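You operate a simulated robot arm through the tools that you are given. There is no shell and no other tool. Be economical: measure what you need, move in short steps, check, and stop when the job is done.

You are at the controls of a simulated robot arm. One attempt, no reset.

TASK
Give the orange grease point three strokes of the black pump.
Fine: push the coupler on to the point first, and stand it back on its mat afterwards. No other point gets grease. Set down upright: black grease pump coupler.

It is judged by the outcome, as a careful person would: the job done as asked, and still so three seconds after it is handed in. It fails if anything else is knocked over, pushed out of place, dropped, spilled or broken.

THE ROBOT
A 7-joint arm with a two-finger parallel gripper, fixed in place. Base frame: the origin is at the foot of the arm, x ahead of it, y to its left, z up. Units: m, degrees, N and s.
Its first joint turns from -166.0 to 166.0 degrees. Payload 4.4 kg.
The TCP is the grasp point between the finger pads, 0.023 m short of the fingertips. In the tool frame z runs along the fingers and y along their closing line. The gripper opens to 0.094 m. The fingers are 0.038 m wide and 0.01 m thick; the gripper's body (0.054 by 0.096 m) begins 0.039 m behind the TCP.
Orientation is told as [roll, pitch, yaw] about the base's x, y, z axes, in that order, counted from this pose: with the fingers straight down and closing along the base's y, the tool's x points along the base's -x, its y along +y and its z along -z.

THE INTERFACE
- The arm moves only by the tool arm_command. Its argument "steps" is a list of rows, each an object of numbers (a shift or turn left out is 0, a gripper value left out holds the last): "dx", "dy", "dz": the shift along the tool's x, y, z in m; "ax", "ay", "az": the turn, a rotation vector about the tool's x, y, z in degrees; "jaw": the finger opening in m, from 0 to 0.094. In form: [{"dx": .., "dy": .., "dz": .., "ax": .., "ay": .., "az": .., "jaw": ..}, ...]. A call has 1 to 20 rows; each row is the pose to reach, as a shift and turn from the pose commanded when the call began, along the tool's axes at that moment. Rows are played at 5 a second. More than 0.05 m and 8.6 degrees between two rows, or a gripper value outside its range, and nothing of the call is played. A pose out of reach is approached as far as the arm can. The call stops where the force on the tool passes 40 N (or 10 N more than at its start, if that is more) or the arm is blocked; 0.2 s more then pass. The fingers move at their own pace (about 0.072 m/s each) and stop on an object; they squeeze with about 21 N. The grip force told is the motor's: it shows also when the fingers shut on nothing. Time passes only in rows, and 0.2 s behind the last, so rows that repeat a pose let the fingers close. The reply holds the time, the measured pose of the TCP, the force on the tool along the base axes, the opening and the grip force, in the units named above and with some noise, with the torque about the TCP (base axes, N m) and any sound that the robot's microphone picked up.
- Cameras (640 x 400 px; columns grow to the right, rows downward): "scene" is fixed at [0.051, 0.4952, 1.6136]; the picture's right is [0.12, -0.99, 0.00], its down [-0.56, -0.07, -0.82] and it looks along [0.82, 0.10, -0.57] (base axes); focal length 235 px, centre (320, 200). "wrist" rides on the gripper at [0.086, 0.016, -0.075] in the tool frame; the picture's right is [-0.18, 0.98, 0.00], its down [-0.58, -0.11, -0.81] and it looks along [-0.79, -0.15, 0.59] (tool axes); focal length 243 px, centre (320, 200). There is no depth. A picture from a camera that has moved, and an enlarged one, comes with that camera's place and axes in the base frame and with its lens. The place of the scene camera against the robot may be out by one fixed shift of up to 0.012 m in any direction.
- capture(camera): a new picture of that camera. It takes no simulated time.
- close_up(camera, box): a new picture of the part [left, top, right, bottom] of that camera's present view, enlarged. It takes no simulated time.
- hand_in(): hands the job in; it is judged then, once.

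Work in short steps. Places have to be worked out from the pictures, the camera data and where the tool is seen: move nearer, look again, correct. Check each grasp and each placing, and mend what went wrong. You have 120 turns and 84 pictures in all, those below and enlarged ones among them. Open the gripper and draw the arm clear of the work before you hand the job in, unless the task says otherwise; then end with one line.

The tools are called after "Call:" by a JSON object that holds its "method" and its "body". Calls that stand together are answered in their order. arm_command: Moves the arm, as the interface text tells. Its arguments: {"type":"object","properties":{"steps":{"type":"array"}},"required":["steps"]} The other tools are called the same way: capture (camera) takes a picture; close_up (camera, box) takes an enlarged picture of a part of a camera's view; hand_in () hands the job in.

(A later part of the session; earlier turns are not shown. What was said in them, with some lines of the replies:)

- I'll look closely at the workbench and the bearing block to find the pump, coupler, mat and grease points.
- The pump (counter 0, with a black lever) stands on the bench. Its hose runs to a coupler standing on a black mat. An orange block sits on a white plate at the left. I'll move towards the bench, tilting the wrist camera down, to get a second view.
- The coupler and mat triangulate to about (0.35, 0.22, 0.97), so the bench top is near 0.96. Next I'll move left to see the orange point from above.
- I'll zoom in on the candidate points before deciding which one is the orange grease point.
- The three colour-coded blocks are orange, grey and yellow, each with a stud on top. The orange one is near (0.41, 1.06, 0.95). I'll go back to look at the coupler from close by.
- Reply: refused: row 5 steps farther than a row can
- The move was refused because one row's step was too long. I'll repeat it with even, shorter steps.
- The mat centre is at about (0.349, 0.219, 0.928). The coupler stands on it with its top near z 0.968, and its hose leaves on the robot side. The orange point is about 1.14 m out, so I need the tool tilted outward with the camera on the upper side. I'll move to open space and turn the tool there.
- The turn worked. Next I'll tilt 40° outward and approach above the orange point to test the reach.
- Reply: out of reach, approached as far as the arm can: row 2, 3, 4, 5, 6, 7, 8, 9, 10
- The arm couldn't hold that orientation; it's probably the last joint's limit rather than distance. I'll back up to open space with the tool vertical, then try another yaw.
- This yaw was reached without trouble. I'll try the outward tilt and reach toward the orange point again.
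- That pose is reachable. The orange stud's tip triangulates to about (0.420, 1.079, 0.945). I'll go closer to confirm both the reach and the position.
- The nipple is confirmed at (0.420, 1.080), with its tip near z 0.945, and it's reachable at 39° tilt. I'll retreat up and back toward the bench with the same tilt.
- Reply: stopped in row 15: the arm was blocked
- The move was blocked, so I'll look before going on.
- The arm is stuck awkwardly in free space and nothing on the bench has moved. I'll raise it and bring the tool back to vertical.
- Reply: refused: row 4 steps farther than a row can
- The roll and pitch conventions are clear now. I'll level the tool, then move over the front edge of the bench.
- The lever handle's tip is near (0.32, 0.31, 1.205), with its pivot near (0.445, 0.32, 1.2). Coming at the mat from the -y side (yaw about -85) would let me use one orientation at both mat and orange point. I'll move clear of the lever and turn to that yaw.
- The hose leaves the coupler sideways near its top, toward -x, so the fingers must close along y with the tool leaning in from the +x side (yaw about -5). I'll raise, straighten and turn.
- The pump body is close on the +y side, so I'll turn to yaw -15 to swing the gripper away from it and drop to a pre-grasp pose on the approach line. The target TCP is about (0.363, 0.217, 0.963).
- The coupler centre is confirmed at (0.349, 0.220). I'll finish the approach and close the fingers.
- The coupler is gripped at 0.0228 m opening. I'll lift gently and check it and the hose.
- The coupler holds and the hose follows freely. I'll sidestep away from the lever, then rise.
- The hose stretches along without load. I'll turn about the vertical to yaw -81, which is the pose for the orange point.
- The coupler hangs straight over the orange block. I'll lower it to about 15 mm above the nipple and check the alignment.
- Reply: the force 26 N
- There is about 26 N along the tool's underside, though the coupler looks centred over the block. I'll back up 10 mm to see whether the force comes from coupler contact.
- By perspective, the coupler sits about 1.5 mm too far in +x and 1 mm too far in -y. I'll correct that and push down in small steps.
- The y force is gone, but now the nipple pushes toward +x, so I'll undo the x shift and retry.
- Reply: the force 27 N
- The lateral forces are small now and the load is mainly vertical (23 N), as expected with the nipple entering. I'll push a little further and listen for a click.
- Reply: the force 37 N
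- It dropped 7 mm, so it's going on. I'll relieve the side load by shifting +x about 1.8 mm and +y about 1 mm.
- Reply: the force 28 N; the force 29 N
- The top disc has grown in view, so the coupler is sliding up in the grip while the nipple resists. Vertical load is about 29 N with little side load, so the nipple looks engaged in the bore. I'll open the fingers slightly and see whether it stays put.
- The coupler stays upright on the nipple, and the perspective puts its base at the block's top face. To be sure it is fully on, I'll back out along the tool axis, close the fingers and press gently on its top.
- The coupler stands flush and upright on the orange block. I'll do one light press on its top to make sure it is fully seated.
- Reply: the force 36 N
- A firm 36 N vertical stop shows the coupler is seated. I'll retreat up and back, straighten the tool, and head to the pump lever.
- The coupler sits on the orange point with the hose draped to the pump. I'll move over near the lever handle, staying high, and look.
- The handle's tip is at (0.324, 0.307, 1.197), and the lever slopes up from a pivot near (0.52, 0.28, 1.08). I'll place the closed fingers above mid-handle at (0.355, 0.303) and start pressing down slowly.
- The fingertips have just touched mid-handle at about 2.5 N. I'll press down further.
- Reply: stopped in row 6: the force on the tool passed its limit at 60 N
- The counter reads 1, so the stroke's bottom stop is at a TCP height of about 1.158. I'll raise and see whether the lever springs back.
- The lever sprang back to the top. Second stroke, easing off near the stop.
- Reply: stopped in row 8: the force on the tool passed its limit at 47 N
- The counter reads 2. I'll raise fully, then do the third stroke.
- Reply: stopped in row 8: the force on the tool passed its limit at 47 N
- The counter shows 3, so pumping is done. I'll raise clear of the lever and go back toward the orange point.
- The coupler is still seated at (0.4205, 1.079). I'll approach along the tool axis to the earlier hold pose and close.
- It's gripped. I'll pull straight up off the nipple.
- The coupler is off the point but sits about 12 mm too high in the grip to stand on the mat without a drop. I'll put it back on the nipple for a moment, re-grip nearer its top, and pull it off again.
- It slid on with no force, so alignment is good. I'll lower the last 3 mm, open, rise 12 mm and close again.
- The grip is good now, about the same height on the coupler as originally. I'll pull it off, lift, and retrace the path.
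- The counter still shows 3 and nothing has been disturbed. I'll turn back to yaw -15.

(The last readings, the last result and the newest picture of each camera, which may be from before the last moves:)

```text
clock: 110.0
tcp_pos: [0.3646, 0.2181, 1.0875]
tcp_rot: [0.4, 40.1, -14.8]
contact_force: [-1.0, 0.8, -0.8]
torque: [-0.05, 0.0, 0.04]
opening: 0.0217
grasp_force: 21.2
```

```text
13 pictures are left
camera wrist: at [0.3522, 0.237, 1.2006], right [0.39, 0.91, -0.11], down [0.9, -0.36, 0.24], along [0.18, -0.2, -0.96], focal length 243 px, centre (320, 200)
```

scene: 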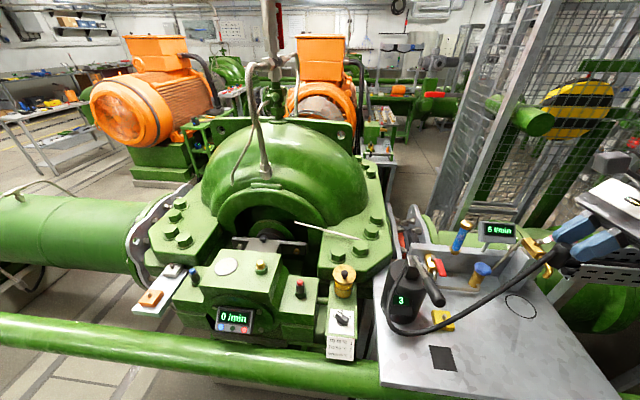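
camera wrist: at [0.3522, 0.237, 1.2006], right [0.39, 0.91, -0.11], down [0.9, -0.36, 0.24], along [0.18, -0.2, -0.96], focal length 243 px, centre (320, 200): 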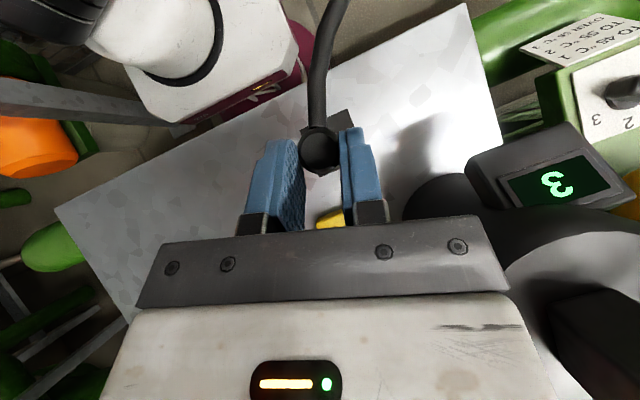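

Call:
{"method": "arm_command", "body": {"steps": [{"dx": -0.024, "dy": -0.001, "dz": 0.0285}, {"dx": -0.048, "dy": -0.0015, "dz": 0.057}, {"dx": -0.066, "dy": -0.0015, "dz": 0.0784}, {"dx": -0.0715, "dy": -0.0015, "dz": 0.085}]}}

Call:
{"method": "close_up", "body": {"camera": "wrist", "box": [240, 70, 400, 230]}}

Call:
{"method": "close_up", "body": {"camera": "scene", "box": [390, 290, 490, 390]}}

```text
clock: 111.0
tcp_pos: [0.3662, 0.2172, 0.9776]
tcp_rot: [0.5, 40.1, -14.7]
contact_force: [1.3, -5.0, 29.6]
torque: [-0.02, 0.36, 0.1]
opening: 0.0222
grasp_force: 21.4
```

```text
2.50 times, centred on (320, 150) of wrist
camera zoom: at [0.3536, 0.2355, 1.0907], right [0.39, 0.91, -0.11], down [0.9, -0.36, 0.24], along [0.18, -0.2, -0.96], focal length 606 px, centre (320, 325)
```

zoom: 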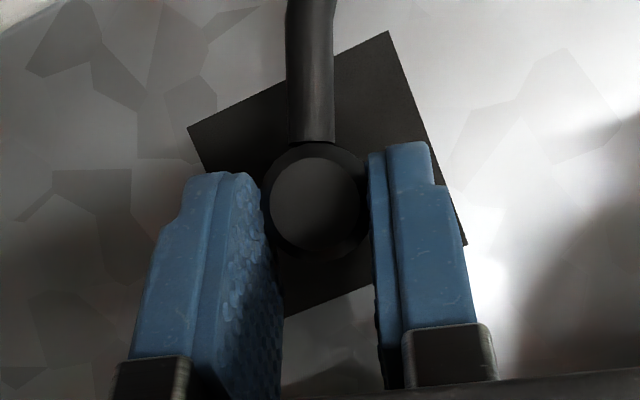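

```text
4.00 times, centred on (440, 340) of scene
camera zoom: at [0.051, 0.4952, 1.6136], right [0.12, -0.99, 0.0], down [-0.56, -0.07, -0.82], along [0.82, 0.1, -0.57], focal length 938 px, centre (-160, -360)
```

zoom: 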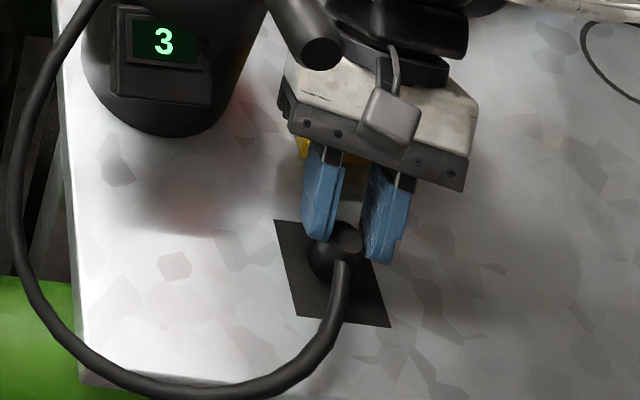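

There's a 30 N upward force, so the coupler is standing on the mat, well inside its edges and upright. I'll ease off the pressure and open.

Call:
{"method": "arm_command", "body": {"steps": [{"dx": 0.001, "dz": -0.0012}, {"dx": 0.001, "dz": -0.0012}]}}

```text
clock: 111.5
tcp_pos: [0.3666, 0.2178, 0.9779]
tcp_rot: [0.4, 40.2, -14.8]
contact_force: [4.0, 0.9, 4.7]
torque: [0.05, -0.04, -0.04]
opening: 0.0219
grasp_force: 21.0
```

The load is down to about 5 N, so I'll open gently and look.

Call:
{"method": "arm_command", "body": {"steps": [{"jaw": 0.025}, {"jaw": 0.03}, {"jaw": 0.038}, {"jaw": 0.046}, {"jaw": 0.046}]}}

Call:
{"method": "close_up", "body": {"camera": "wrist", "box": [240, 70, 400, 230]}}

```text
clock: 112.8
tcp_pos: [0.3656, 0.2157, 0.9776]
tcp_rot: [0.4, 40.1, -14.9]
contact_force: [-0.6, 0.4, -0.1]
torque: [-0.03, -0.01, 0.04]
opening: 0.0459
grasp_force: 0.0
```

```text
2.50 times, centred on (320, 150) of wrist
camera zoom: at [0.3528, 0.2357, 1.091], right [0.39, 0.91, -0.11], down [0.9, -0.36, 0.24], along [0.18, -0.2, -0.96], focal length 606 px, centre (320, 325)
```

zoom: 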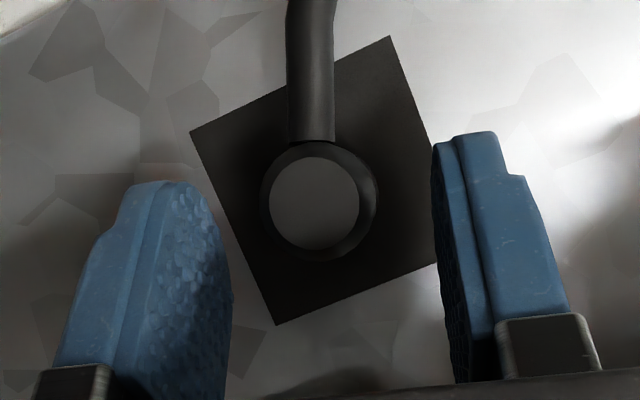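

It stands upright on the mat. I'll back out along the tool axis, sidestep from the lever, and rise clear.

Call:
{"method": "arm_command", "body": {"steps": [{"dz": -0.03}, {"dz": -0.06}, {"dz": -0.09}, {"dz": -0.09, "dy": -0.045}, {"dz": -0.09, "dy": -0.09}, {"dx": 0.026, "dz": -0.12, "dy": -0.1}, {"dx": 0.052, "dz": -0.15, "dy": -0.1}, {"dx": 0.078, "dz": -0.18, "dy": -0.1}, {"dx": 0.104, "dz": -0.21, "dy": -0.1}, {"dx": 0.13, "dz": -0.24, "dy": -0.1}]}}

Call:
{"method": "capture", "body": {"camera": "scene"}}

Call:
{"method": "close_up", "body": {"camera": "scene", "box": [360, 240, 500, 400]}}

```text
clock: 115.0
tcp_pos: [0.3933, 0.1061, 1.2454]
tcp_rot: [0.3, 40.2, -14.9]
contact_force: [0.6, -0.2, 0.1]
torque: [0.0, -0.03, -0.01]
opening: 0.0459
grasp_force: 0.0
```

```text
9 pictures are left
```

scene: 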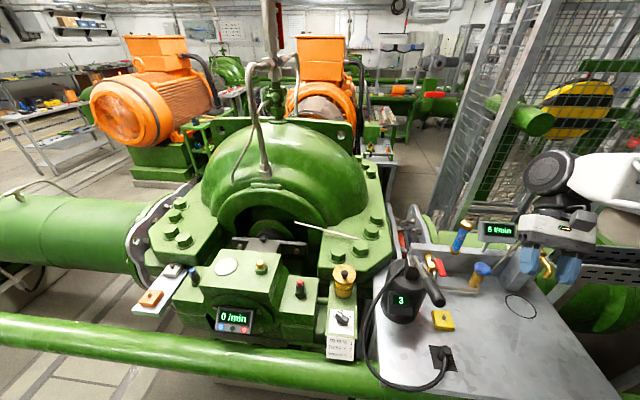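

```text
2.50 times, centred on (430, 320) of scene
camera zoom: at [0.051, 0.4952, 1.6136], right [0.12, -0.99, 0.0], down [-0.56, -0.07, -0.82], along [0.82, 0.1, -0.57], focal length 587 px, centre (45, -100)
```

zoom: 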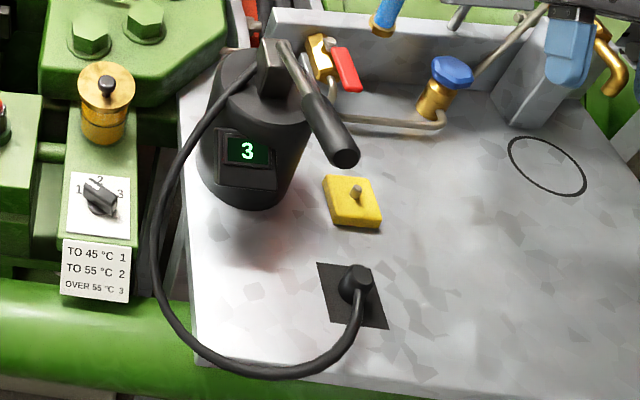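

The coupler stands upright on its mat, the counter reads 3, the arm is clear with the gripper open, and nothing else has moved. I'm handing in.

Call:
{"method": "hand_in", "body": {}}

```text
The job is handed in.
```

I pushed the coupler onto the orange grease point, gave it three strokes (the pump counter reads 3), and stood the coupler back upright on its mat; no other point was greased.
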